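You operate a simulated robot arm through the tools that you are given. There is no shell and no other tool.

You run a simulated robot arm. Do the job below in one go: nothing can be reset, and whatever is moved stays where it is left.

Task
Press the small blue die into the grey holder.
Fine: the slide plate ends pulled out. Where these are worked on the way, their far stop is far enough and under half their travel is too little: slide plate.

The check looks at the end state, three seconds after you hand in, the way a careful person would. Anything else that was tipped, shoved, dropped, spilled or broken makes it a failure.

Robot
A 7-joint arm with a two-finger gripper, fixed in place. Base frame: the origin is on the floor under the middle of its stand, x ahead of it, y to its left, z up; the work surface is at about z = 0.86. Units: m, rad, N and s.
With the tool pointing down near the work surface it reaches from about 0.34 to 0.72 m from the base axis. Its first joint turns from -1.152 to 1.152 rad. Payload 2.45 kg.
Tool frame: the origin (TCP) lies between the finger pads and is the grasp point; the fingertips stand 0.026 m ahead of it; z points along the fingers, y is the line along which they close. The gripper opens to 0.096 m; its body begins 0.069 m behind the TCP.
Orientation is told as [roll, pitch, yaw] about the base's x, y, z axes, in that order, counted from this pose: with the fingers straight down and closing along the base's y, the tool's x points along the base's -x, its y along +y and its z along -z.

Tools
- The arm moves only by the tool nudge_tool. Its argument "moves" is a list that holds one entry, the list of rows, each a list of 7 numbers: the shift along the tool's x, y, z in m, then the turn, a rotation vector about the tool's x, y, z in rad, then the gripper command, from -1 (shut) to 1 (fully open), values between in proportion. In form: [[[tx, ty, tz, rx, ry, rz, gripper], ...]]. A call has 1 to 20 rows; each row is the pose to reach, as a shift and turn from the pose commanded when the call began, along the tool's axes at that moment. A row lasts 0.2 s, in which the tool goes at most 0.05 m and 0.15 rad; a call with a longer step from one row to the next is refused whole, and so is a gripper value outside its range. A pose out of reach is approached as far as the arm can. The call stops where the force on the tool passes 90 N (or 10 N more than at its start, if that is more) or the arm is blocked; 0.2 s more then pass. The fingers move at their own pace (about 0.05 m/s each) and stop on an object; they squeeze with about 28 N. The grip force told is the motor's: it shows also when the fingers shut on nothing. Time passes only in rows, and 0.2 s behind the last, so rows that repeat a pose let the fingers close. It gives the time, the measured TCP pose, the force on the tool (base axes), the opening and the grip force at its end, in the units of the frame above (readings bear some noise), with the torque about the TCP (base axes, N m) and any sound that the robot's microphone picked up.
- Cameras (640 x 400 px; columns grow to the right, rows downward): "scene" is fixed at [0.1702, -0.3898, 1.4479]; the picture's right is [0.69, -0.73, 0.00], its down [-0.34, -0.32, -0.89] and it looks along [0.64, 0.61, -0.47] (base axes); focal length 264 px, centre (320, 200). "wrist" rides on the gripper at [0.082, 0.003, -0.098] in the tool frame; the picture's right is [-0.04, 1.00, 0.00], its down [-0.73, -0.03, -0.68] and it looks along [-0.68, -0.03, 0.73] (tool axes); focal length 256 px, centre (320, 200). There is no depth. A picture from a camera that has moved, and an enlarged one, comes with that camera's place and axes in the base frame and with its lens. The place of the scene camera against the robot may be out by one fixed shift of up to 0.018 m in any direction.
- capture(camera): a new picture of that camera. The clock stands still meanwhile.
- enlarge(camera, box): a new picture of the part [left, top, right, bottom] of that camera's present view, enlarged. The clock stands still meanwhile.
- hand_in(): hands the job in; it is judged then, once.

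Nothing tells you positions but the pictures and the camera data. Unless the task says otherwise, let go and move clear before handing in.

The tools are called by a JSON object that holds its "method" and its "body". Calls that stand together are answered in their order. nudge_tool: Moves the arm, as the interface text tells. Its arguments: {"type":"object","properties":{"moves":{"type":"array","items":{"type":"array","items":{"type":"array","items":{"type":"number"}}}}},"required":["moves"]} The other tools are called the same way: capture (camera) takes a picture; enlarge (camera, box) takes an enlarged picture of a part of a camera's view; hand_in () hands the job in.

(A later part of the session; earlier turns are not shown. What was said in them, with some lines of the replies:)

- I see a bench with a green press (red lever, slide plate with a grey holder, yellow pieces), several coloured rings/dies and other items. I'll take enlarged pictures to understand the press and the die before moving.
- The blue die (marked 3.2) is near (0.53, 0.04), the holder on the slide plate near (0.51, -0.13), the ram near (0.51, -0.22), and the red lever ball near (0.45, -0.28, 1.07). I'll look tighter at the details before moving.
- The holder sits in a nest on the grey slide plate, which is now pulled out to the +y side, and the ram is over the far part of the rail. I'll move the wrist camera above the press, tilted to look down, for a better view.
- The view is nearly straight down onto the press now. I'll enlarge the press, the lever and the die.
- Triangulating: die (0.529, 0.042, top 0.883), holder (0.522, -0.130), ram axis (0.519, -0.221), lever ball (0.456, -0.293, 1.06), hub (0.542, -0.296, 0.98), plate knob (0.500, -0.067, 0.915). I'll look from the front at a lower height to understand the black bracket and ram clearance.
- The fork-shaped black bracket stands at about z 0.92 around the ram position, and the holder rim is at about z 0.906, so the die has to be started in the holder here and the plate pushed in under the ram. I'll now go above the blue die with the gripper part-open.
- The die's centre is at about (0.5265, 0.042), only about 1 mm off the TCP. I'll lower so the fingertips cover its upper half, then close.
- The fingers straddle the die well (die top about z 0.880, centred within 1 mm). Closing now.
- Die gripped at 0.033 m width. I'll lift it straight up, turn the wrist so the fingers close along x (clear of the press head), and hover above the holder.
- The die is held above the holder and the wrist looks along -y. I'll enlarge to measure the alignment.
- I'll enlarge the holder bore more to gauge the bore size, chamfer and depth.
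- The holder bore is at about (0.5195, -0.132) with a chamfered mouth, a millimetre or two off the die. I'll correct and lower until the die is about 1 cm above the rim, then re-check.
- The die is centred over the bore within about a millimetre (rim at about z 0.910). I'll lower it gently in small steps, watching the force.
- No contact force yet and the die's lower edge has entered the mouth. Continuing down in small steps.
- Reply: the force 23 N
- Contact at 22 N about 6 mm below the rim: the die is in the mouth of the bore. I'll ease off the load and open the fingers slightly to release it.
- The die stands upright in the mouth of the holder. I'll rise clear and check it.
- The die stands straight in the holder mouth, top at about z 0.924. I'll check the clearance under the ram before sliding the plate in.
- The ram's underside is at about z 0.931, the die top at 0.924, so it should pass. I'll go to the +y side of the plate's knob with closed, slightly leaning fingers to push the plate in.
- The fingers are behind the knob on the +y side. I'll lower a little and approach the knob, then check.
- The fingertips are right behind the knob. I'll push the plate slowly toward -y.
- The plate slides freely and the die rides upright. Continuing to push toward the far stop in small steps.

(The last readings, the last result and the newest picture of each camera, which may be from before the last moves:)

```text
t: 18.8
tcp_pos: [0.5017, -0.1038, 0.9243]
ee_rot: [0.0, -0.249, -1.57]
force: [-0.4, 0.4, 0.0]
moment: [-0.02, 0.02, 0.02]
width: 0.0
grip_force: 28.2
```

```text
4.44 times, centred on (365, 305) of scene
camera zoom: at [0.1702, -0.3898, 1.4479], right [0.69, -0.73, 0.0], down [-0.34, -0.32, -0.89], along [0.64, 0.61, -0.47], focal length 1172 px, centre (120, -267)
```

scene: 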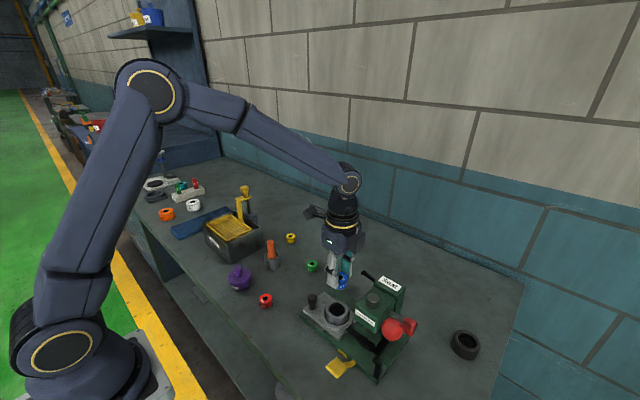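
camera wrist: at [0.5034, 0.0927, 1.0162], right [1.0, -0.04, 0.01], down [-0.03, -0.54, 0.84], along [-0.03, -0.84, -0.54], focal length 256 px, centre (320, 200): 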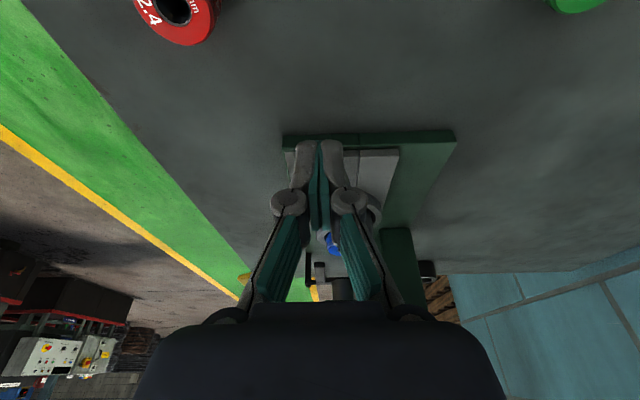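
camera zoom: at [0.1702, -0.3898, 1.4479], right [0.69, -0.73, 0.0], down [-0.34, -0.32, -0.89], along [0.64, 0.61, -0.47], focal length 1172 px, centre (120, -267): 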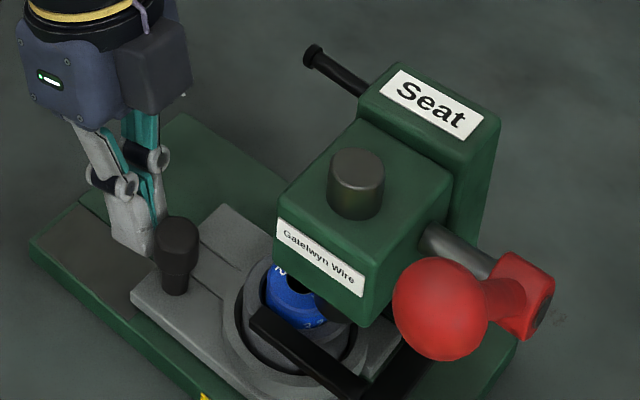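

The die is going beneath the head. A few more small steps toward the stop.

{"method": "nudge_tool", "body": {"moves": [[[-0.0048, 0, 0.0012, 0, 0, 0, -1], [-0.0097, 0, 0.0025, 0, 0, 0, -1], [-0.0145, 0, 0.0037, 0, 0, 0, -1]]]}}

{"method": "enlarge", "body": {"camera": "scene", "box": [310, 260, 420, 350]}}

{"method": "capture", "body": {"camera": "wrist"}}

```text
t: 19.6
tcp_pos: [0.4995, -0.1197, 0.9244]
ee_rot: [-0.001, -0.249, -1.571]
force: [-0.2, 0.5, -0.8]
moment: [0.06, 0.03, -0.02]
width: 0.0
grip_force: 28.3
```

```text
4.44 times, centred on (365, 305) of scene
camera zoom: at [0.1702, -0.3898, 1.4479], right [0.69, -0.73, 0.0], down [-0.34, -0.32, -0.89], along [0.64, 0.61, -0.47], focal length 1172 px, centre (120, -267)
```

zoom: 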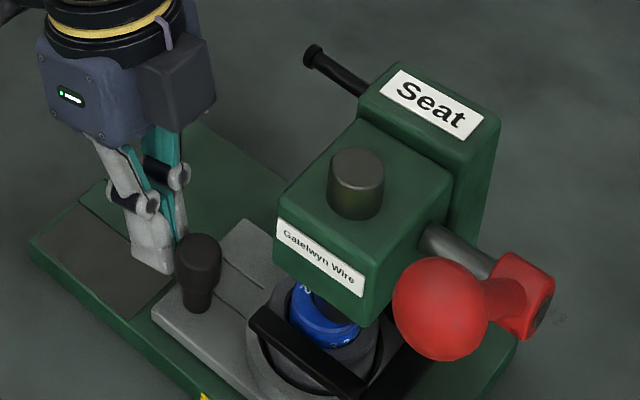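

```text
taken
camera wrist: at [0.5025, -0.0164, 0.9992], right [1.0, -0.04, 0.01], down [-0.03, -0.54, 0.84], along [-0.03, -0.84, -0.54], focal length 256 px, centre (320, 200)
```

wrist: 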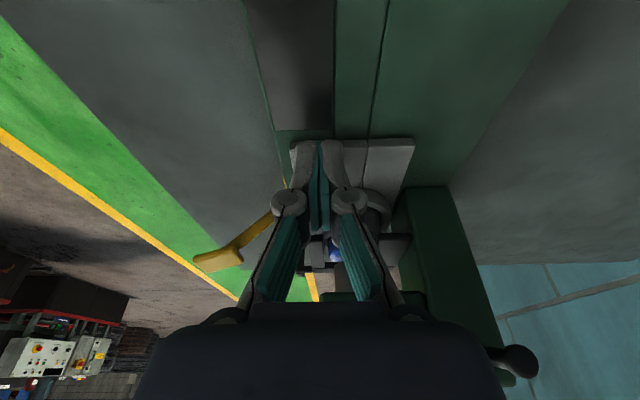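

Still no stop felt (about 80 mm travelled). Continuing in small steps until the force rises.

{"method": "nudge_tool", "body": {"moves": [[[-0.0029, 0, 0.0007, 0, 0, 0, -1], [-0.0058, 0, 0.0015, 0, 0, 0, -1], [-0.0087, 0, 0.0022, 0, 0, 0, -1]]]}}

{"method": "enlarge", "body": {"camera": "scene", "box": [310, 260, 420, 350]}}

```text
t: 20.4
tcp_pos: [0.5, -0.128, 0.9242]
ee_rot: [-0.002, -0.249, -1.569]
force: [-0.4, 1.5, 0.2]
moment: [0.02, -0.03, -0.02]
width: 0.0059
grip_force: 28.5
```

```text
4.44 times, centred on (365, 305) of scene
camera zoom: at [0.1702, -0.3898, 1.4479], right [0.69, -0.73, 0.0], down [-0.34, -0.32, -0.89], along [0.64, 0.61, -0.47], focal length 1172 px, centre (120, -267)
```

zoom: 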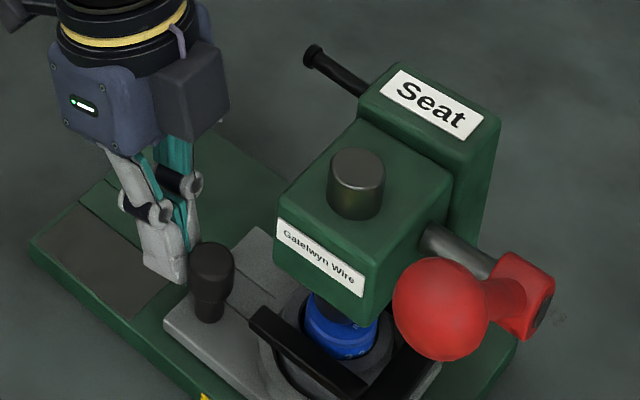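

The die is coming under the ram. Continuing until the stop is felt.

{"method": "nudge_tool", "body": {"moves": [[[-0.0029, 0, 0.0007, 0, 0, 0, -1], [-0.0058, 0, 0.0015, 0, 0, 0, -1]]]}}

{"method": "enlarge", "body": {"camera": "scene", "box": [340, 290, 420, 350]}}

```text
t: 21.0
tcp_pos: [0.5011, -0.1297, 0.9235]
ee_rot: [-0.002, -0.243, -1.566]
force: [-2.8, 36.2, 3.7]
moment: [0.55, 0.05, -0.07]
width: 0.0062
grip_force: 28.6
```

```text
6.67 times, centred on (380, 320) of scene
camera zoom: at [0.1701, -0.3888, 1.4482], right [0.69, -0.73, 0.0], down [-0.34, -0.32, -0.89], along [0.64, 0.61, -0.47], focal length 1757 px, centre (-80, -600)
```

zoom: 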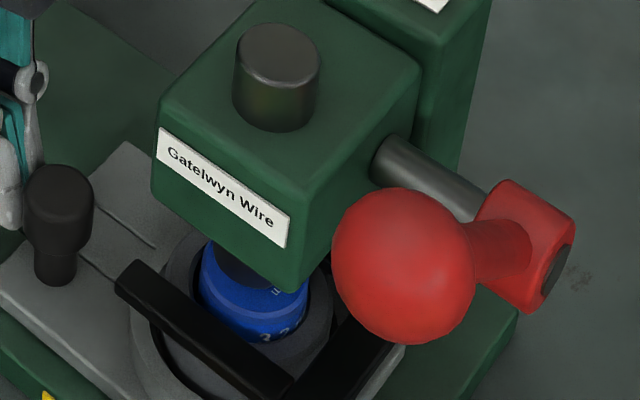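

The stop is reached (36 N, about 90 mm of travel) and the die is directly under the ram. I'll back off from the knob and rise, straightening the tool.

{"method": "nudge_tool", "body": {"moves": [[[0.0097, 0, -0.0025, 0, 0, 0, -1], [0.0242, 0, -0.0062, 0, 0, 0, -1], [0.0388, 0, -0.0099, 0, 0, 0, -1], [0.0289, 0, -0.0487, 0, 0.08, 0, -1], [0.019, 0, -0.0874, 0, 0.16, 0, -1], [0.0092, 0, -0.1262, 0, 0.245, 0, -1], [-0.0007, 0, -0.1649, 0, 0.245, 0, -1], [-0.0106, 0, -0.2037, 0, 0.245, 0, -1], [-0.0106, 0, -0.2037, 0, 0.245, 0, -1]]]}}

{"method": "enlarge", "body": {"camera": "scene", "box": [310, 260, 430, 370]}}

{"method": "capture", "body": {"camera": "wrist"}}

```text
t: 23.0
tcp_pos: [0.5005, -0.0946, 1.1233]
ee_rot: [-0.002, -0.003, -1.569]
force: [-0.5, -0.2, 0.0]
moment: [0.0, 0.03, 0.0]
width: 0.0002
grip_force: 28.4
```

```text
3.64 times, centred on (370, 315) of scene
camera zoom: at [0.1702, -0.3898, 1.4479], right [0.69, -0.73, 0.0], down [-0.34, -0.32, -0.89], along [0.64, 0.61, -0.47], focal length 958 px, centre (138, -218)
```

zoom: 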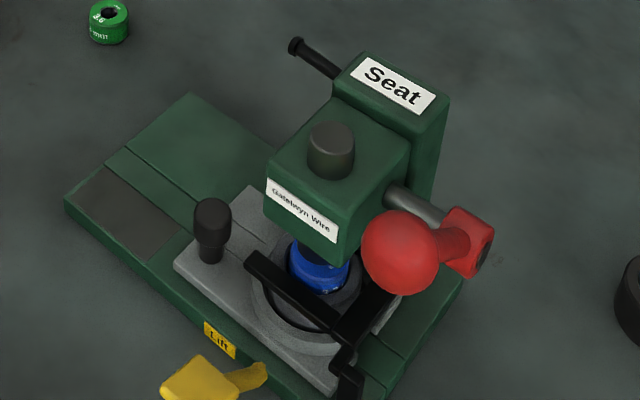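

```text
taken
camera wrist: at [0.5033, -0.0125, 1.2223], right [1.0, -0.04, 0.0], down [-0.03, -0.73, 0.68], along [-0.03, -0.68, -0.73], focal length 256 px, centre (320, 200)
```

wrist: 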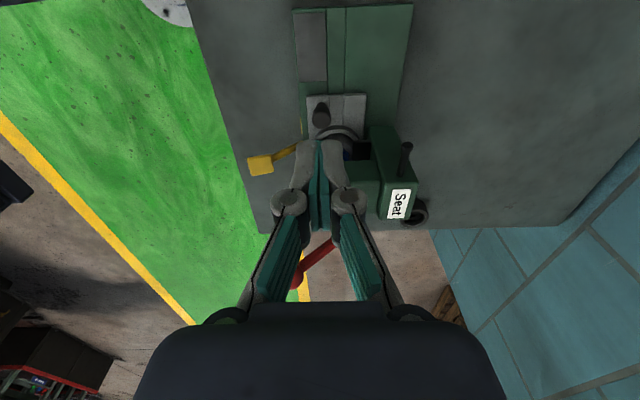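

The plate stayed in and the die is under the ram. Now I'll turn the wrist back and go above the red lever ball.

{"method": "nudge_tool", "body": {"moves": [[[0, 0, -0.037, 0, 0, -0.143, -1], [-0.02, -0.004, -0.037, 0, 0, -0.286, -1], [-0.04, -0.009, -0.037, 0, 0, -0.429, -1], [-0.06, -0.0135, -0.037, 0, 0, -0.572, -1], [-0.08, -0.018, -0.037, 0, 0, -0.715, -1], [-0.1, -0.0225, -0.037, 0, 0, -0.858, -1], [-0.12, -0.027, -0.037, 0, 0, -1.001, -1], [-0.14, -0.0315, -0.037, 0, 0, -1.144, -1], [-0.16, -0.036, -0.037, 0, 0, -1.287, -1], [-0.18, -0.04, -0.037, 0, 0, -1.43, -1], [-0.198, -0.0445, -0.037, 0, 0, -1.569, -1], [-0.198, -0.0445, -0.037, 0, 0, -1.569, -1]]]}}

{"method": "capture", "body": {"camera": "wrist"}}

{"method": "enlarge", "body": {"camera": "scene", "box": [300, 200, 460, 380]}}

```text
t: 25.6
tcp_pos: [0.4566, -0.2916, 1.1607]
ee_rot: [-0.005, 0.002, 0.002]
force: [0.2, 0.1, -0.5]
moment: [0.01, 0.0, 0.02]
width: 0.0
grip_force: 28.4
```

```text
taken
camera wrist: at [0.3739, -0.2882, 1.2599], right [0.04, 1.0, 0.0], down [0.73, -0.03, 0.68], along [0.68, -0.03, -0.73], focal length 256 px, centre (320, 200)
```

wrist: 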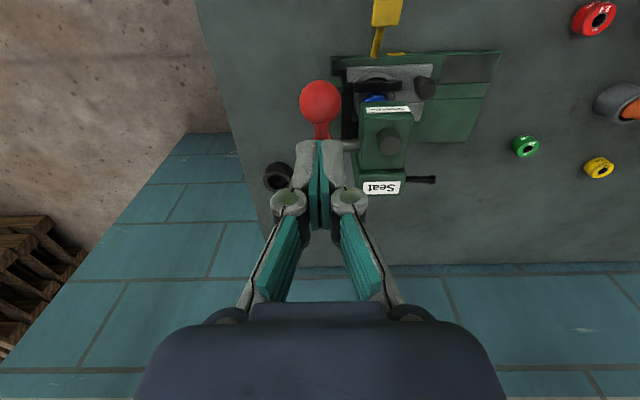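

```text
2.22 times, centred on (380, 290) of scene
camera zoom: at [0.1702, -0.3898, 1.4479], right [0.69, -0.73, 0.0], down [-0.34, -0.32, -0.89], along [0.64, 0.61, -0.47], focal length 586 px, centre (187, 0)
```

zoom: 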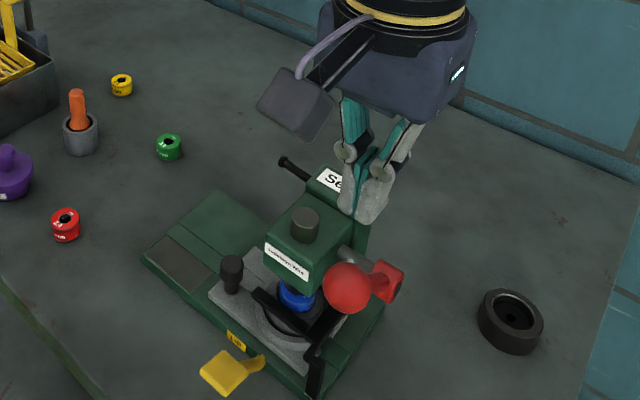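

The ball sits at about (0.455, -0.292, 1.059), right under the closed fingertips. I'll come down to just above it and start pushing it along its arc, watching the force.

{"method": "nudge_tool", "body": {"moves": [[[0.001, -0.0005, 0.03, 0, 0, 0, -1], [0.0016, -0.0005, 0.054, 0, 0, 0, -1], [0.006, -0.0005, 0.06, 0, 0, 0, -1], [0.0114, -0.0005, 0.071, 0, 0, 0, -1], [0.017, -0.0005, 0.08, 0, 0, 0, -1]]]}}

{"method": "enlarge", "body": {"camera": "scene", "box": [320, 240, 440, 360]}}

{"method": "capture", "body": {"camera": "wrist"}}

```text
t: 26.8
tcp_pos: [0.4395, -0.2928, 1.0818]
ee_rot: [-0.004, 0.001, 0.0]
force: [-0.7, 0.2, 1.5]
moment: [0.03, 0.0, 0.0]
width: 0.0
grip_force: 28.8
```

```text
3.33 times, centred on (380, 300) of scene
camera zoom: at [0.1702, -0.3898, 1.4479], right [0.69, -0.73, 0.0], down [-0.34, -0.32, -0.89], along [0.64, 0.61, -0.47], focal length 879 px, centre (120, -133)
```

zoom: 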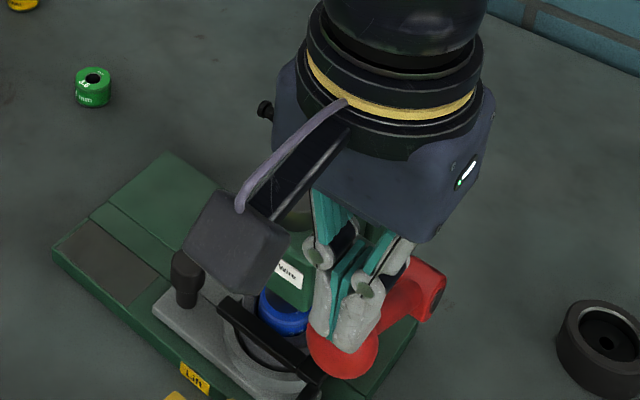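

```text
taken
camera wrist: at [0.3568, -0.2894, 1.1802], right [0.04, 1.0, -0.01], down [0.73, -0.03, 0.68], along [0.68, -0.03, -0.73], focal length 256 px, centre (320, 200)
```

wrist: 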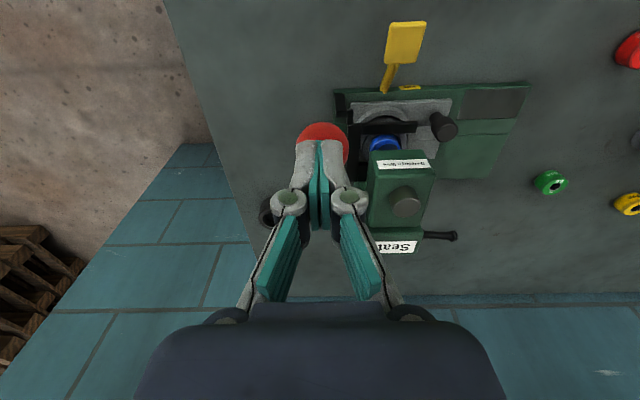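

The lever moves easily so far. Continuing along the arc.

{"method": "nudge_tool", "body": {"moves": [[[0.0047, 0, 0.0091, 0, 0, 0, -1], [0.0087, 0, 0.0187, 0, 0, 0, -1], [0.0118, 0, 0.0285, 0, 0, 0, -1], [0.014, 0, 0.0386, 0, 0, 0, -1]]]}}

{"method": "enlarge", "body": {"camera": "scene", "box": [320, 240, 440, 360]}}

{"method": "enlarge", "body": {"camera": "wrist", "box": [260, 60, 480, 260]}}

```text
t: 27.8
tcp_pos: [0.425, -0.2938, 1.0435]
ee_rot: [-0.003, 0.0, -0.003]
force: [-1.2, -1.1, 4.6]
moment: [0.02, 0.06, -0.02]
width: 0.0
grip_force: 28.9
```

```text
3.33 times, centred on (380, 300) of scene
camera zoom: at [0.1701, -0.3898, 1.4479], right [0.69, -0.73, 0.0], down [-0.34, -0.32, -0.89], along [0.65, 0.61, -0.47], focal length 879 px, centre (120, -133)
```

zoom: 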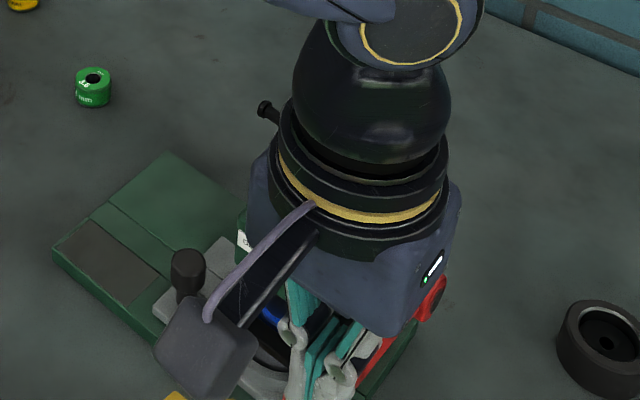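

```text
2.00 times, centred on (370, 160) of wrist
camera zoom: at [0.3422, -0.2899, 1.141], right [0.04, 1.0, -0.01], down [0.73, -0.03, 0.68], along [0.68, -0.03, -0.73], focal length 512 px, centre (220, 280)
```

zoom: 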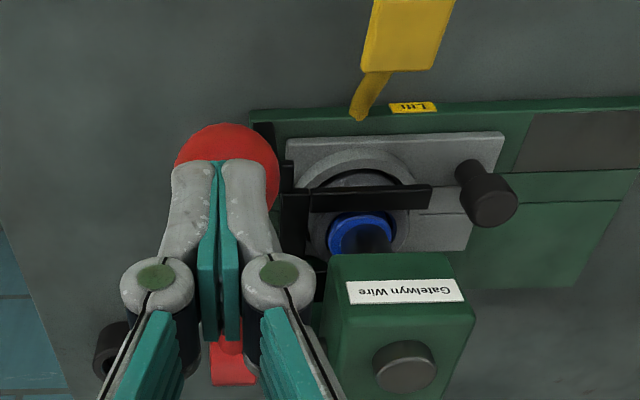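

The ram is descending toward the die with little force. Continuing.

{"method": "nudge_tool", "body": {"moves": [[[0.0013, 0, 0.0102, 0, 0, 0, -1], [0.0018, 0, 0.0205, 0, 0, 0, -1]]]}}

{"method": "enlarge", "body": {"camera": "wrist", "box": [260, 60, 480, 260]}}

```text
t: 28.4
tcp_pos: [0.4231, -0.2932, 1.0224]
ee_rot: [-0.004, 0.0, 0.0]
force: [-1.3, 1.2, 4.1]
moment: [-0.03, 0.03, 0.0]
width: 0.0001
grip_force: 28.8
```

```text
2.00 times, centred on (370, 160) of wrist
camera zoom: at [0.3407, -0.2891, 1.1208], right [0.04, 1.0, 0.0], down [0.73, -0.03, 0.68], along [0.68, -0.03, -0.73], focal length 512 px, centre (220, 280)
```

zoom: 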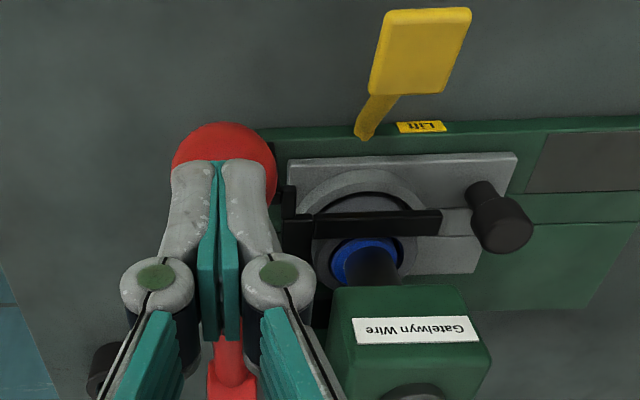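

The ram is about to touch the die. Continuing slowly.

{"method": "nudge_tool", "body": {"moves": [[[-0.0002, 0, 0.005, 0, 0, 0, -1], [-0.0005, 0, 0.0103, 0, 0, 0, -1], [-0.001, 0, 0.0154, 0, 0, 0, -1]]]}}

{"method": "enlarge", "body": {"camera": "wrist", "box": [260, 60, 480, 260]}}

```text
t: 29.2
tcp_pos: [0.4245, -0.2926, 1.0073]
ee_rot: [-0.006, 0.002, -0.002]
force: [-1.6, -0.4, 4.1]
moment: [0.03, 0.06, 0.0]
width: 0.0
grip_force: 29.2
```

```text
2.00 times, centred on (370, 160) of wrist
camera zoom: at [0.3417, -0.2893, 1.1057], right [0.04, 1.0, 0.0], down [0.73, -0.03, 0.68], along [0.68, -0.03, -0.73], focal length 512 px, centre (220, 280)
```

zoom: 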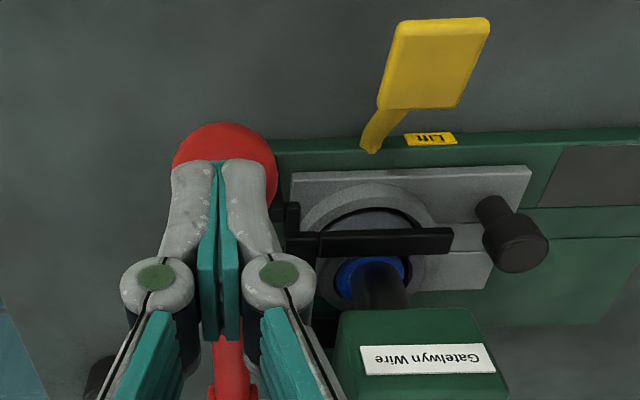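

Still light force; the ram is on or just at the die. Continuing the stroke.

{"method": "nudge_tool", "body": {"moves": [[[-0.0008, 0, 0.0051, 0, 0, 0, -1], [-0.0018, 0, 0.0102, 0, 0, 0, -1], [-0.003, 0, 0.0152, 0, 0, 0, -1]]]}}

{"method": "enlarge", "body": {"camera": "wrist", "box": [260, 60, 480, 260]}}

```text
t: 30.0
tcp_pos: [0.4277, -0.2963, 1.0012]
ee_rot: [-0.012, -0.005, 0.0]
force: [-4.2, 2.5, 17.9]
moment: [0.11, 0.06, 0.05]
width: 0.0
grip_force: 28.6
stopped in row 3: the force on the tool passed its limit at 99 N (the readings are from after the stop); the commanded pose is now the measured one
```

```text
2.00 times, centred on (370, 160) of wrist
camera zoom: at [0.3439, -0.2909, 1.0994], right [0.04, 1.0, -0.01], down [0.73, -0.02, 0.68], along [0.68, -0.04, -0.73], focal length 512 px, centre (220, 280)
```

zoom: 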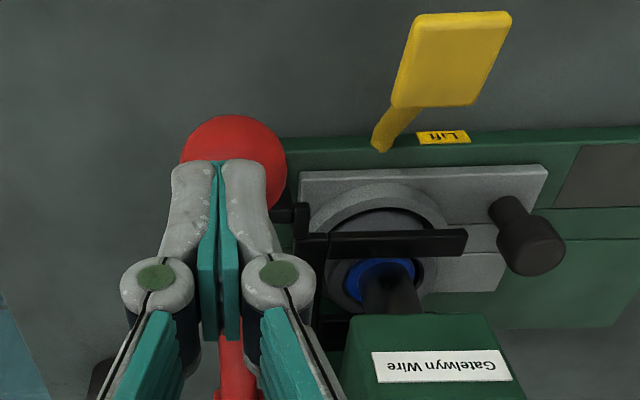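

The force passed the limit at about 99 N with the ram on the die. Let me see how far the die has gone.

{"method": "enlarge", "body": {"camera": "wrist", "box": [350, 130, 450, 230]}}

{"method": "enlarge", "body": {"camera": "scene", "box": [330, 290, 430, 380]}}

```text
4.00 times, centred on (400, 180) of wrist
camera zoom: at [0.3439, -0.2909, 1.0994], right [0.04, 1.0, -0.01], down [0.73, -0.02, 0.68], along [0.68, -0.04, -0.73], focal length 1024 px, centre (0, 280)
```

zoom: 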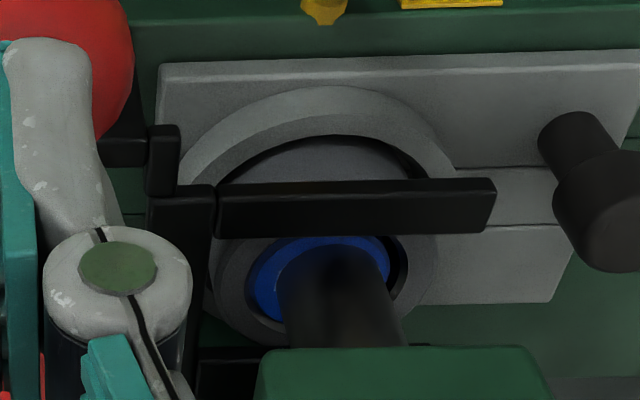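

```text
4.44 times, centred on (380, 335) of scene
camera zoom: at [0.1699, -0.3896, 1.448], right [0.69, -0.73, 0.0], down [-0.34, -0.32, -0.89], along [0.65, 0.61, -0.47], focal length 1172 px, centre (53, -400)
```

zoom: 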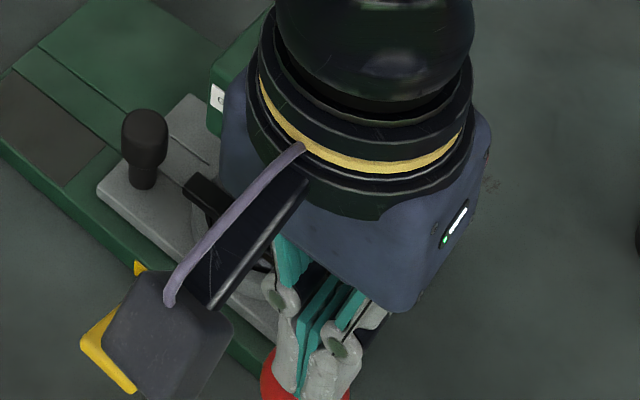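

The die looks to have gone down into the holder. The fingers slid a few mm sideways on the ball; I'll unload, re-centre, and press once more to make sure it bottoms.

{"method": "nudge_tool", "body": {"moves": [[[0, 0, -0.004, 0, 0, 0, -1], [0, 0.004, -0.004, 0, 0, 0, -1], [0, 0.004, -0.001, 0, 0, 0, -1], [0, 0.004, 0.002, 0, 0, 0, -1], [0, 0.004, 0.004, 0, 0, 0, -1], [0, 0.004, 0.005, 0, 0, 0, -1], [0, 0.004, 0.006, 0, 0, 0, -1]]]}}

{"method": "enlarge", "body": {"camera": "wrist", "box": [260, 60, 480, 260]}}

{"method": "enlarge", "body": {"camera": "wrist", "box": [350, 130, 450, 230]}}

```text
t: 31.6
tcp_pos: [0.4272, -0.292, 1.0019]
ee_rot: [-0.014, -0.012, -0.002]
force: [-6.6, 5.2, 20.9]
moment: [0.13, 0.16, -0.02]
width: 0.0059
grip_force: 28.5
stopped in row 7: the force on the tool passed its limit at 91 N (the readings are from after the stop); the commanded pose is now the measured one
```

```text
2.00 times, centred on (370, 160) of wrist
camera zoom: at [0.3442, -0.2871, 1.099], right [0.04, 1.0, -0.02], down [0.73, -0.02, 0.69], along [0.69, -0.04, -0.73], focal length 512 px, centre (220, 280)
```

zoom: 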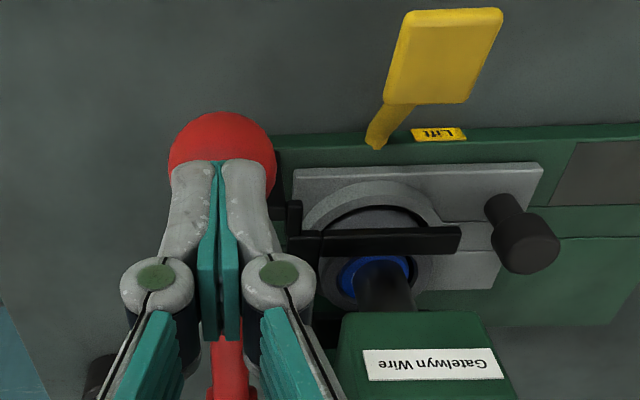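

```text
4.00 times, centred on (400, 180) of wrist
camera zoom: at [0.3442, -0.2871, 1.099], right [0.04, 1.0, -0.02], down [0.73, -0.02, 0.69], along [0.69, -0.04, -0.73], focal length 1024 px, centre (0, 280)
```

zoom: 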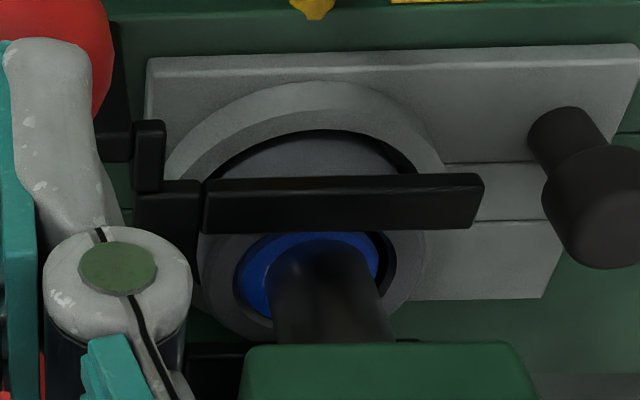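

The lever stops at the same place again under 91 N, and the die's top now appears to sit a few mm below the rim, so it looks bottomed. I'll ease the tool up along the arc and see whether the lever follows.

{"method": "nudge_tool", "body": {"moves": [[[0.002, 0, -0.005, 0, 0, 0, -1], [0.0032, 0, -0.012, 0, 0, 0, -1], [0.0034, 0, -0.02, 0, 0, 0, -1], [0.003, 0, -0.03, 0, 0, 0, -1], [0.003, 0, -0.03, 0, 0, 0, -1]]]}}

{"method": "capture", "body": {"camera": "wrist"}}

{"method": "enlarge", "body": {"camera": "wrist", "box": [260, 60, 480, 260]}}

```text
t: 32.8
tcp_pos: [0.4244, -0.2922, 1.0291]
ee_rot: [-0.016, -0.01, -0.002]
force: [0.4, 0.7, 1.7]
moment: [0.03, 0.0, 0.03]
width: 0.0
grip_force: 28.6
```

```text
taken
camera wrist: at [0.3409, -0.2872, 1.1275], right [0.04, 1.0, -0.01], down [0.73, -0.02, 0.69], along [0.69, -0.04, -0.73], focal length 256 px, centre (320, 200)
```

wrist: 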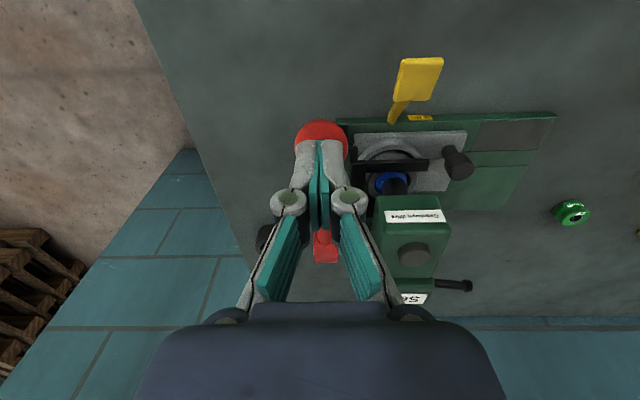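

```text
2.00 times, centred on (370, 160) of wrist
camera zoom: at [0.3409, -0.2872, 1.1275], right [0.04, 1.0, -0.01], down [0.73, -0.02, 0.69], along [0.69, -0.04, -0.73], focal length 512 px, centre (220, 280)
```

zoom: 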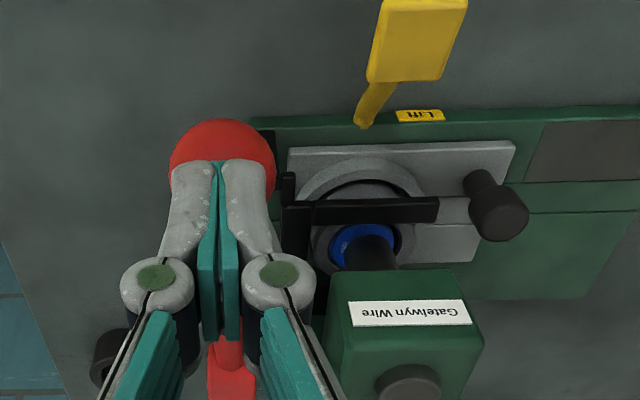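

The lever follows the tool back up by its spring. I'll let it up along the arc gently, then rise clear.

{"method": "nudge_tool", "body": {"moves": [[[-0.0021, 0, -0.0143, 0, 0, 0, -1], [-0.0066, 0, -0.03, 0, 0, 0, -1], [-0.0133, 0, -0.0452, 0, 0, 0, -1], [-0.0221, 0, -0.0592, 0, 0, 0, -1], [-0.0312, 0, -0.0703, 0, 0, 0, -1], [-0.0312, 0, -0.09, 0, 0, 0, -1], [-0.0312, 0, -0.13, 0, 0, 0, -1], [-0.0312, 0, -0.13, 0, 0, 0, -1]]]}}

{"method": "capture", "body": {"camera": "wrist"}}

{"method": "enlarge", "body": {"camera": "wrist", "box": [280, 60, 480, 210]}}

{"method": "enlarge", "body": {"camera": "scene", "box": [320, 270, 440, 380]}}

```text
t: 34.5
tcp_pos: [0.4531, -0.2894, 1.1625]
ee_rot: [-0.013, -0.009, -0.003]
force: [-0.1, 0.4, 0.0]
moment: [-0.03, -0.04, 0.0]
width: 0.0
grip_force: 28.6
```

```text
taken
camera wrist: at [0.371, -0.2843, 1.2583], right [0.04, 1.0, -0.01], down [0.73, -0.02, 0.69], along [0.69, -0.04, -0.73], focal length 256 px, centre (320, 200)
```

wrist: 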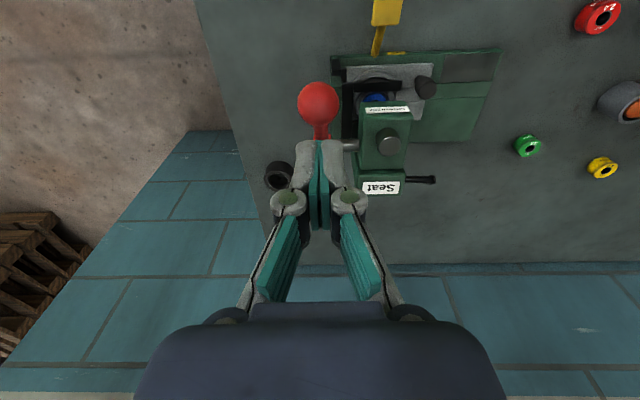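

```text
2.67 times, centred on (380, 135) of wrist
camera zoom: at [0.371, -0.2843, 1.2583], right [0.04, 1.0, -0.01], down [0.73, -0.02, 0.69], along [0.69, -0.04, -0.73], focal length 683 px, centre (160, 373)
```

zoom: 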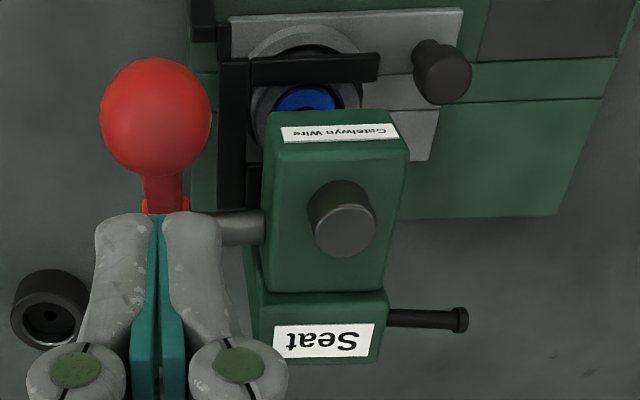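

```text
3.64 times, centred on (380, 325) of scene
camera zoom: at [0.1702, -0.3898, 1.4479], right [0.69, -0.73, 0.0], down [-0.34, -0.32, -0.89], along [0.64, 0.61, -0.47], focal length 958 px, centre (102, -254)
```

zoom: 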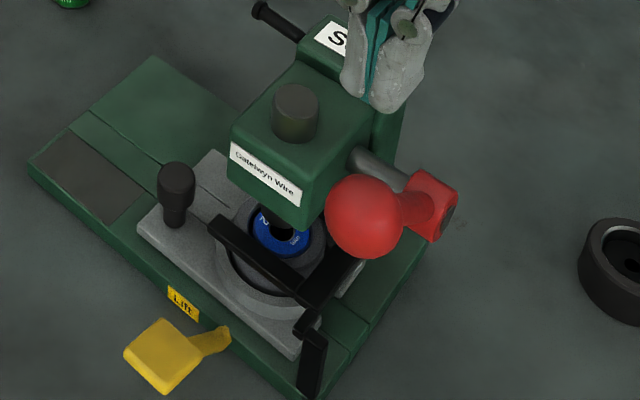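

The lever is back up and the die now sits down in the holder. Next I'll go back to the knob to pull the plate out, first turning the wrist so the fingers close along x.

{"method": "nudge_tool", "body": {"moves": [[[0, 0.0, -0.01, 0, 0, 0.143, -1], [-0.004, 0.015, -0.01, 0, 0, 0.286, -1], [-0.008, 0.03, -0.01, 0, 0, 0.429, -1], [-0.012, 0.05, -0.01, 0, 0, 0.572, -1], [-0.017, 0.07, -0.01, 0, 0, 0.715, -1], [-0.022, 0.09, -0.01, 0, 0, 0.858, -0.5], [-0.027, 0.11, -0.01, 0, 0, 1.001, 0], [-0.032, 0.13, -0.01, 0, 0, 1.144, 0.04], [-0.037, 0.15, -0.01, 0, 0, 1.287, 0.04], [-0.042, 0.17, -0.01, 0, 0, 1.43, 0.04], [-0.047, 0.1894, -0.01, 0, 0, 1.5708, 0.04], [-0.047, 0.1894, -0.01, 0, 0, 1.5708, 0.04]]]}}

{"method": "capture", "body": {"camera": "wrist"}}

{"method": "enlarge", "body": {"camera": "scene", "box": [320, 270, 440, 380]}}

```text
t: 37.1
tcp_pos: [0.5028, -0.0991, 1.1686]
ee_rot: [0.011, -0.017, -1.574]
force: [0.3, -1.2, -1.0]
moment: [-0.04, 0.01, -0.01]
width: 0.0498
grip_force: 0.0
```

```text
taken
camera wrist: at [0.5033, -0.0169, 1.2652], right [1.0, -0.04, 0.01], down [-0.04, -0.72, 0.69], along [-0.02, -0.69, -0.72], focal length 256 px, centre (320, 200)
```

wrist: 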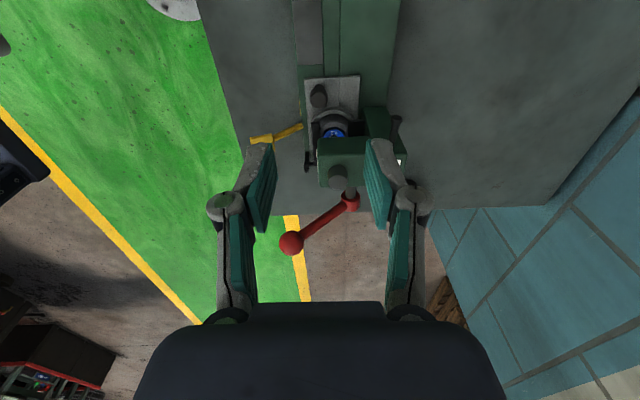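

```text
3.64 times, centred on (380, 325) of scene
camera zoom: at [0.1702, -0.3898, 1.4479], right [0.69, -0.73, 0.0], down [-0.34, -0.32, -0.89], along [0.64, 0.61, -0.47], focal length 958 px, centre (102, -254)
```

zoom: 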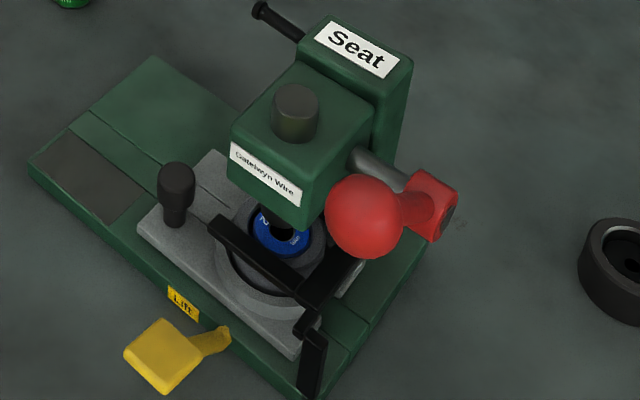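

I'll measure the knob's present position more closely before gripping it.

{"method": "enlarge", "body": {"camera": "wrist", "box": [270, 60, 400, 160]}}

```text
4.00 times, centred on (335, 110) of wrist
camera zoom: at [0.5033, -0.0169, 1.2652], right [1.0, -0.04, 0.01], down [-0.04, -0.72, 0.69], along [-0.02, -0.69, -0.72], focal length 1024 px, centre (260, 560)
```

zoom: 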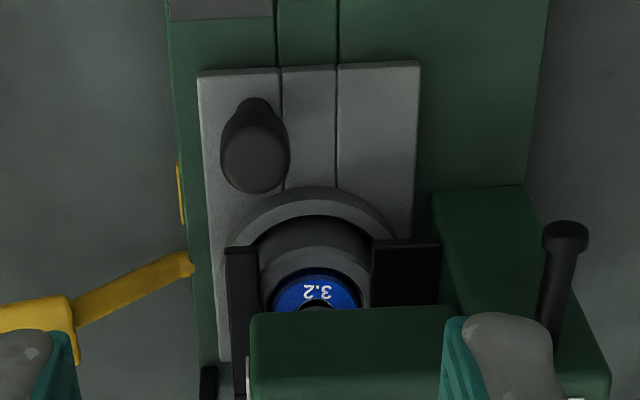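

The knob is at about (0.500, -0.160), top z 0.916. I'll tilt the tool away from the press head and come to a pre-grasp position behind and above the knob.

{"method": "nudge_tool", "body": {"moves": [[[-0.0062, -0.0005, 0.042, 0, -0.0833, 0, 0.04], [-0.0124, -0.001, 0.084, 0, -0.1666, 0, 0.04], [-0.0185, -0.0014, 0.126, 0, -0.25, 0, 0.04], [-0.0247, -0.0018, 0.1681, 0, -0.333, 0, 0.04], [-0.0247, -0.0018, 0.1681, 0, -0.333, 0, 0.04]]]}}

{"method": "capture", "body": {"camera": "wrist"}}

{"method": "enlarge", "body": {"camera": "scene", "box": [300, 240, 430, 360]}}

```text
t: 38.4
tcp_pos: [0.5021, -0.1285, 0.9993]
ee_rot: [0.012, -0.349, -1.576]
force: [0.0, 0.2, 0.7]
moment: [-0.01, 0.04, -0.02]
width: 0.05
grip_force: 0.0
```

```text
taken
camera wrist: at [0.5042, -0.0176, 1.0645], right [1.0, -0.04, 0.02], down [-0.04, -0.46, 0.89], along [-0.02, -0.89, -0.46], focal length 256 px, centre (320, 200)
```

wrist: 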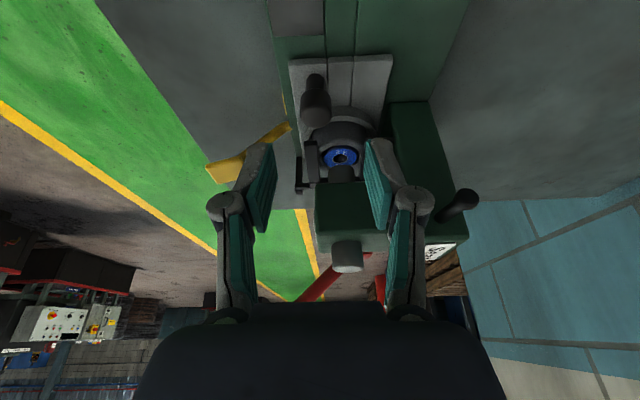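

```text
3.33 times, centred on (365, 300) of scene
camera zoom: at [0.1702, -0.3898, 1.4479], right [0.69, -0.73, 0.0], down [-0.34, -0.32, -0.89], along [0.64, 0.61, -0.47], focal length 879 px, centre (170, -133)
```

zoom: 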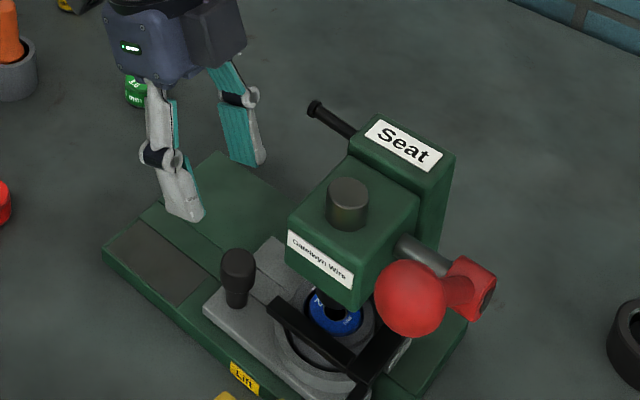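

Clearance to the head looks fine. I'll move in along the tool axis so the open fingers straddle the knob.

{"method": "nudge_tool", "body": {"moves": [[[0.0003, -0.0008, 0.03, 0, 0, 0, 0.04], [0.0006, -0.0015, 0.055, 0, 0, 0, 0.04], [0.0009, -0.0015, 0.0785, 0, 0, 0, 0.04], [0.0009, -0.0015, 0.0785, 0, 0, 0, 0.04]]]}}

{"method": "capture", "body": {"camera": "wrist"}}

{"method": "enlarge", "body": {"camera": "scene", "box": [310, 250, 420, 350]}}

```text
t: 39.4
tcp_pos: [0.5002, -0.1524, 0.9254]
ee_rot: [0.01, -0.347, -1.577]
force: [-0.3, 0.8, -0.5]
moment: [0.03, 0.03, 0.01]
width: 0.05
grip_force: 0.1
```

```text
taken
camera wrist: at [0.503, -0.0435, 0.9903], right [1.0, -0.04, 0.02], down [-0.04, -0.46, 0.89], along [-0.02, -0.89, -0.46], focal length 256 px, centre (320, 200)
```

wrist: 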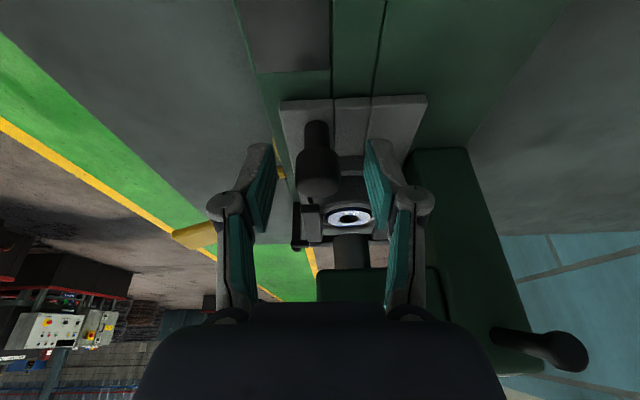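

```text
4.00 times, centred on (365, 300) of scene
camera zoom: at [0.1702, -0.3898, 1.4479], right [0.69, -0.73, 0.0], down [-0.34, -0.32, -0.89], along [0.64, 0.61, -0.47], focal length 1054 px, centre (140, -200)
```

zoom: 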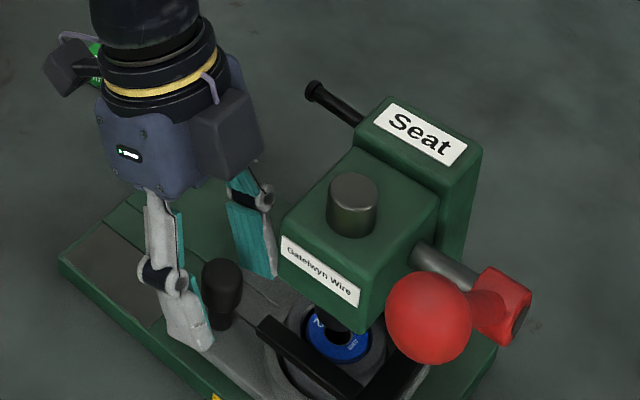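

The knob is between the pads. Closing on it.

{"method": "nudge_tool", "body": {"moves": [[[0, 0, 0, 0, 0, 0, -1], [0, 0, 0, 0, 0, 0, -1], [0, 0, 0, 0, 0, 0, -1], [0, 0, 0, 0, 0, 0, -1]]]}}

{"method": "enlarge", "body": {"camera": "wrist", "box": [220, 80, 440, 260]}}

```text
t: 40.4
tcp_pos: [0.4998, -0.1531, 0.9251]
ee_rot: [0.009, -0.348, -1.579]
force: [-8.5, 0.8, 1.8]
moment: [0.07, 0.28, -0.04]
width: 0.0233
grip_force: 45.1
```

```text
2.22 times, centred on (330, 170) of wrist
camera zoom: at [0.5022, -0.0435, 0.9903], right [1.0, -0.04, 0.02], down [-0.04, -0.46, 0.89], along [-0.03, -0.89, -0.46], focal length 569 px, centre (298, 267)
```

zoom: 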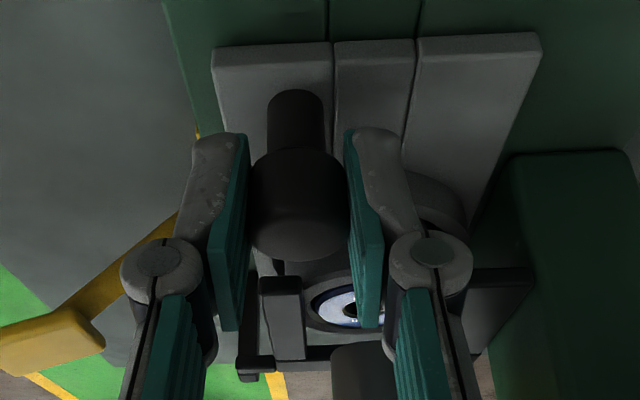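

Knob gripped (0.0233 m). I'll pull the plate out slowly along +y.

{"method": "nudge_tool", "body": {"moves": [[[0.0075, -0.0005, -0.0027, 0, 0, 0, -1], [0.0169, -0.0005, -0.0062, 0, 0, 0, -1], [0.0263, -0.0005, -0.0096, 0, 0, 0, -1], [0.0357, -0.0005, -0.013, 0, 0, 0, -1], [0.0451, -0.0005, -0.0164, 0, 0, 0, -1], [0.0545, -0.0005, -0.0198, 0, 0, 0, -1], [0.0639, -0.0005, -0.0233, 0, 0, 0, -1]]]}}

{"method": "enlarge", "body": {"camera": "scene", "box": [290, 240, 420, 360]}}

```text
t: 42.0
tcp_pos: [0.5006, -0.0851, 0.9249]
ee_rot: [0.009, -0.347, -1.579]
force: [-9.8, 0.1, -16.4]
moment: [0.41, 0.32, -0.07]
width: 0.0228
grip_force: 45.2
```

```text
3.33 times, centred on (355, 300) of scene
camera zoom: at [0.1702, -0.3899, 1.4478], right [0.69, -0.73, 0.0], down [-0.34, -0.32, -0.89], along [0.64, 0.61, -0.47], focal length 879 px, centre (203, -133)
```

zoom: 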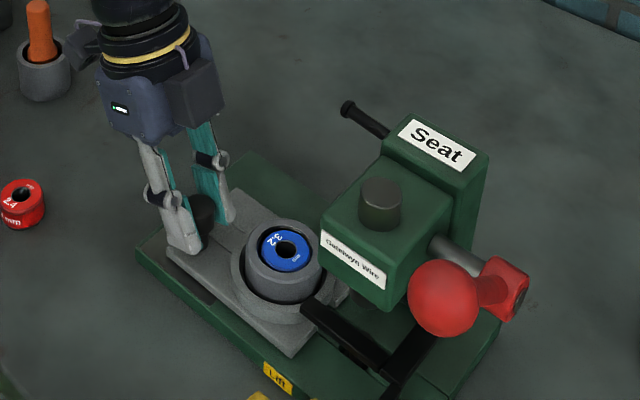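

The plate follows and the die sits within the holder, flush-ish. Pulling the last 2–3 cm to the out stop.

{"method": "nudge_tool", "body": {"moves": [[[0.0097, -0.0005, -0.0025, 0, 0, 0, -1], [0.0172, -0.0005, -0.0052, 0, 0, 0, -1], [0.0219, -0.0005, -0.0069, 0, 0, 0, -1], [0.0247, -0.0005, -0.0079, 0, 0, 0, -1]]]}}

{"method": "enlarge", "body": {"camera": "scene", "box": [290, 240, 420, 360]}}

```text
t: 43.0
tcp_pos: [0.4999, -0.0638, 0.9259]
ee_rot: [0.013, -0.349, -1.583]
force: [-7.5, -22.3, -1.1]
moment: [0.11, 0.27, -0.01]
width: 0.0231
grip_force: 45.3
```

```text
3.33 times, centred on (355, 300) of scene
camera zoom: at [0.17, -0.3905, 1.4477], right [0.68, -0.73, 0.0], down [-0.34, -0.32, -0.89], along [0.65, 0.61, -0.46], focal length 879 px, centre (203, -133)
```

zoom: 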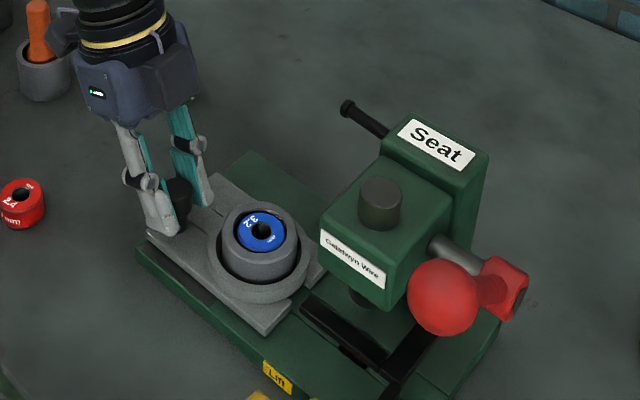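

The out stop is felt (22 N back). I'll relax, release the knob, and back off along the tool axis.

{"method": "nudge_tool", "body": {"moves": [[[-0.0018, 0, 0.0006, 0, 0, 0, -1], [-0.0018, -0.0005, 0.0006, 0, 0, 0, -0.2], [-0.0018, -0.0005, 0.0006, 0, 0, 0, 0.04], [-0.0018, -0.0005, 0.0006, 0, 0, 0, 0.04], [-0.0018, -0.0005, 0.0006, 0, 0, 0, 0.04], [-0.0018, -0.0005, -0.02, 0, 0, 0, 0.04], [-0.0018, -0.0005, -0.06, 0, 0, 0, 0.04], [-0.0018, -0.0005, -0.1, 0, 0, 0, 0.04], [-0.0018, -0.0005, -0.14, 0, 0, 0, 0.04], [-0.0018, -0.0005, -0.18, 0, 0, 0, 0.04]]]}}

{"method": "enlarge", "body": {"camera": "scene", "box": [300, 270, 400, 350]}}

{"method": "capture", "body": {"camera": "wrist"}}

{"method": "enlarge", "body": {"camera": "scene", "box": [320, 290, 360, 330]}}

```text
t: 45.1
tcp_pos: [0.4973, 0.0008, 1.0954]
ee_rot: [0.009, -0.347, -1.578]
force: [0.0, 0.6, -1.0]
moment: [0.0, -0.01, 0.01]
width: 0.0501
grip_force: 0.0
```

```text
5.00 times, centred on (350, 310) of scene
camera zoom: at [0.1702, -0.3898, 1.4479], right [0.69, -0.73, 0.0], down [-0.34, -0.32, -0.89], along [0.64, 0.61, -0.47], focal length 1318 px, centre (170, -350)
```

zoom: 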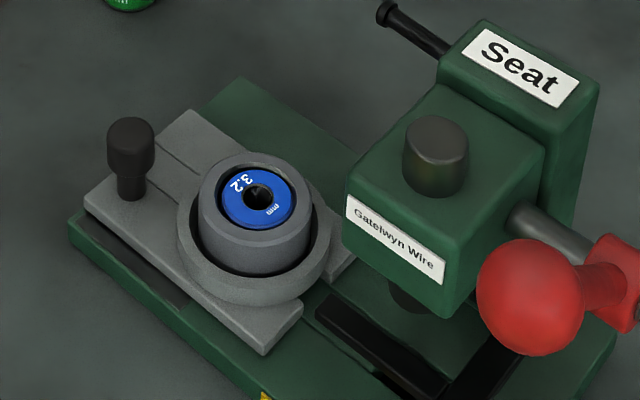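

```text
taken
camera wrist: at [0.4995, 0.1101, 1.1596], right [1.0, -0.04, 0.02], down [-0.04, -0.46, 0.89], along [-0.03, -0.89, -0.46], focal length 256 px, centre (320, 200)
```

wrist: 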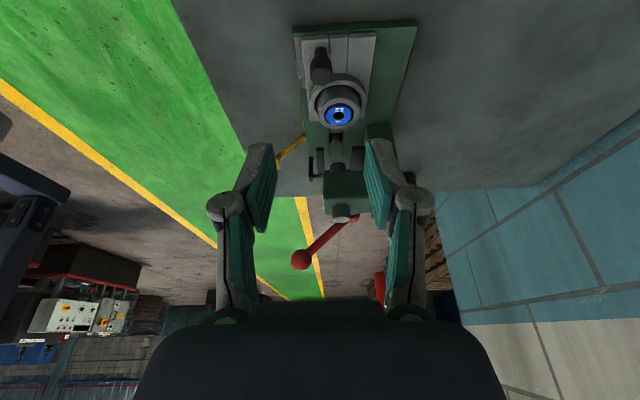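

```text
10.00 times, centred on (340, 310) of scene
camera zoom: at [0.1702, -0.3898, 1.4479], right [0.69, -0.73, 0.0], down [-0.34, -0.32, -0.89], along [0.64, 0.61, -0.47], focal length 2636 px, centre (120, -900)
```

zoom: 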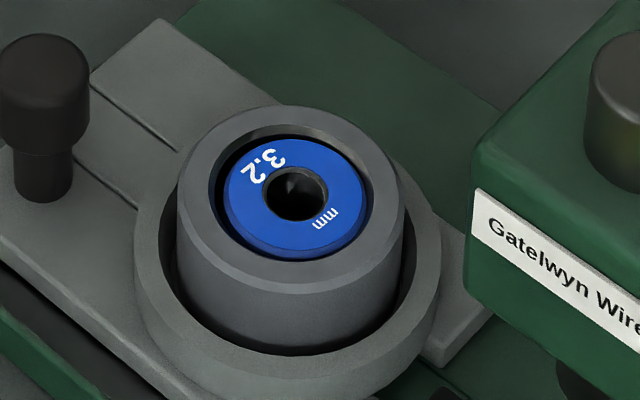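

The die is seated level inside the holder, just about flush with the rim; lever is up and the plate is out as before. I'll rise clear and do a last overall check.

{"method": "nudge_tool", "body": {"moves": [[[-0.0137, 0, -0.0376, 0, 0.11, 0, 0.04], [-0.0274, 0, -0.0752, 0, 0.23, 0, 0.04], [-0.041, 0, -0.1128, 0, 0.345, 0, 0.04], [-0.0547, 0, -0.15, 0, 0.345, 0, 0.04], [-0.0547, 0, -0.15, 0, 0.345, 0, 0.04]]]}}

{"method": "capture", "body": {"camera": "scene"}}

{"method": "capture", "body": {"camera": "wrist"}}

{"method": "enlarge", "body": {"camera": "scene", "box": [230, 220, 450, 390]}}

```text
t: 46.4
tcp_pos: [0.4965, -0.0007, 1.2541]
ee_rot: [0.011, -0.003, -1.573]
force: [-0.2, -0.2, 0.6]
moment: [-0.01, 0.02, 0.01]
width: 0.05
grip_force: 0.1
```

```text
taken
```

scene: 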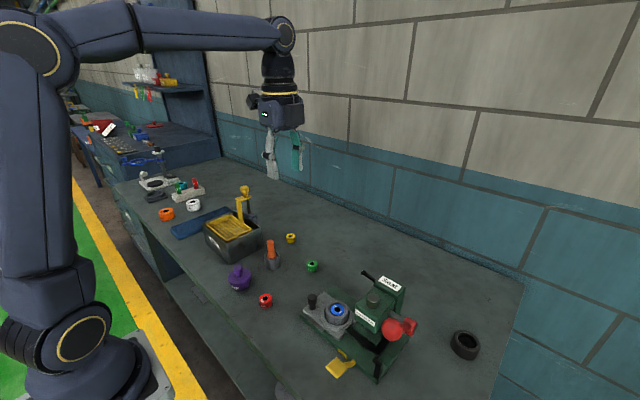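

```text
taken
camera wrist: at [0.4978, 0.0812, 1.3534], right [1.0, -0.04, 0.01], down [-0.04, -0.73, 0.68], along [-0.02, -0.68, -0.73], focal length 256 px, centre (320, 200)
```

wrist: 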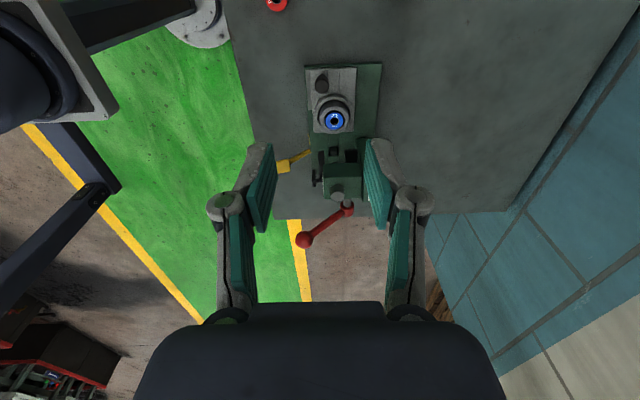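

```text
2.35 times, centred on (340, 305) of scene
camera zoom: at [0.1702, -0.3898, 1.4479], right [0.69, -0.73, 0.0], down [-0.34, -0.32, -0.89], along [0.64, 0.61, -0.47], focal length 620 px, centre (273, -47)
```

zoom: 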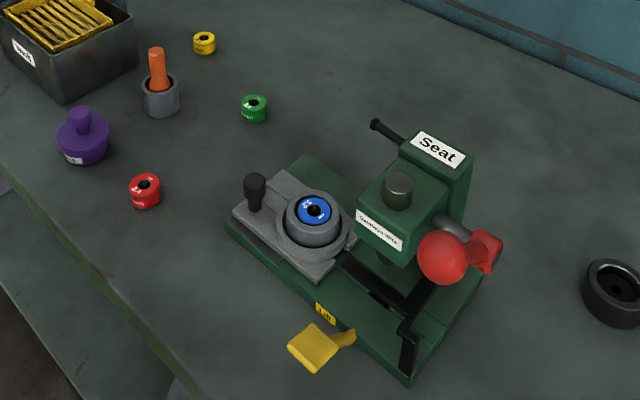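

The blue die is pressed in flush with the grey holder's rim, the lever is back up, the slide plate is out at its stop, and the other dies, cup and pedal look untouched. The gripper is empty and well clear, so I'm handing in.

{"method": "hand_in", "body": {}}

```text
The job is handed in.
```

The small blue die is pressed into the grey holder on the press and sits level with the holder's rim.

- **Pressing:** I set the die in the mouth of the holder and pushed the slide plate in to its far stop, about 90 mm. Then I brought the red lever down until it stopped at about 99 N. A second press stopped at the same place, so I take the die to be fully down.
- **End state:** The lever sprang back up, and I pulled the slide plate back out until it met its stop. The gripper is empty and clear of the bench.
- **Everything else:** In the last pictures the other dies, the cup with the orange peg and the yellow pedal look where they were at the start.

I judged the die's depth from the pictures only, to within about 1–2 mm.
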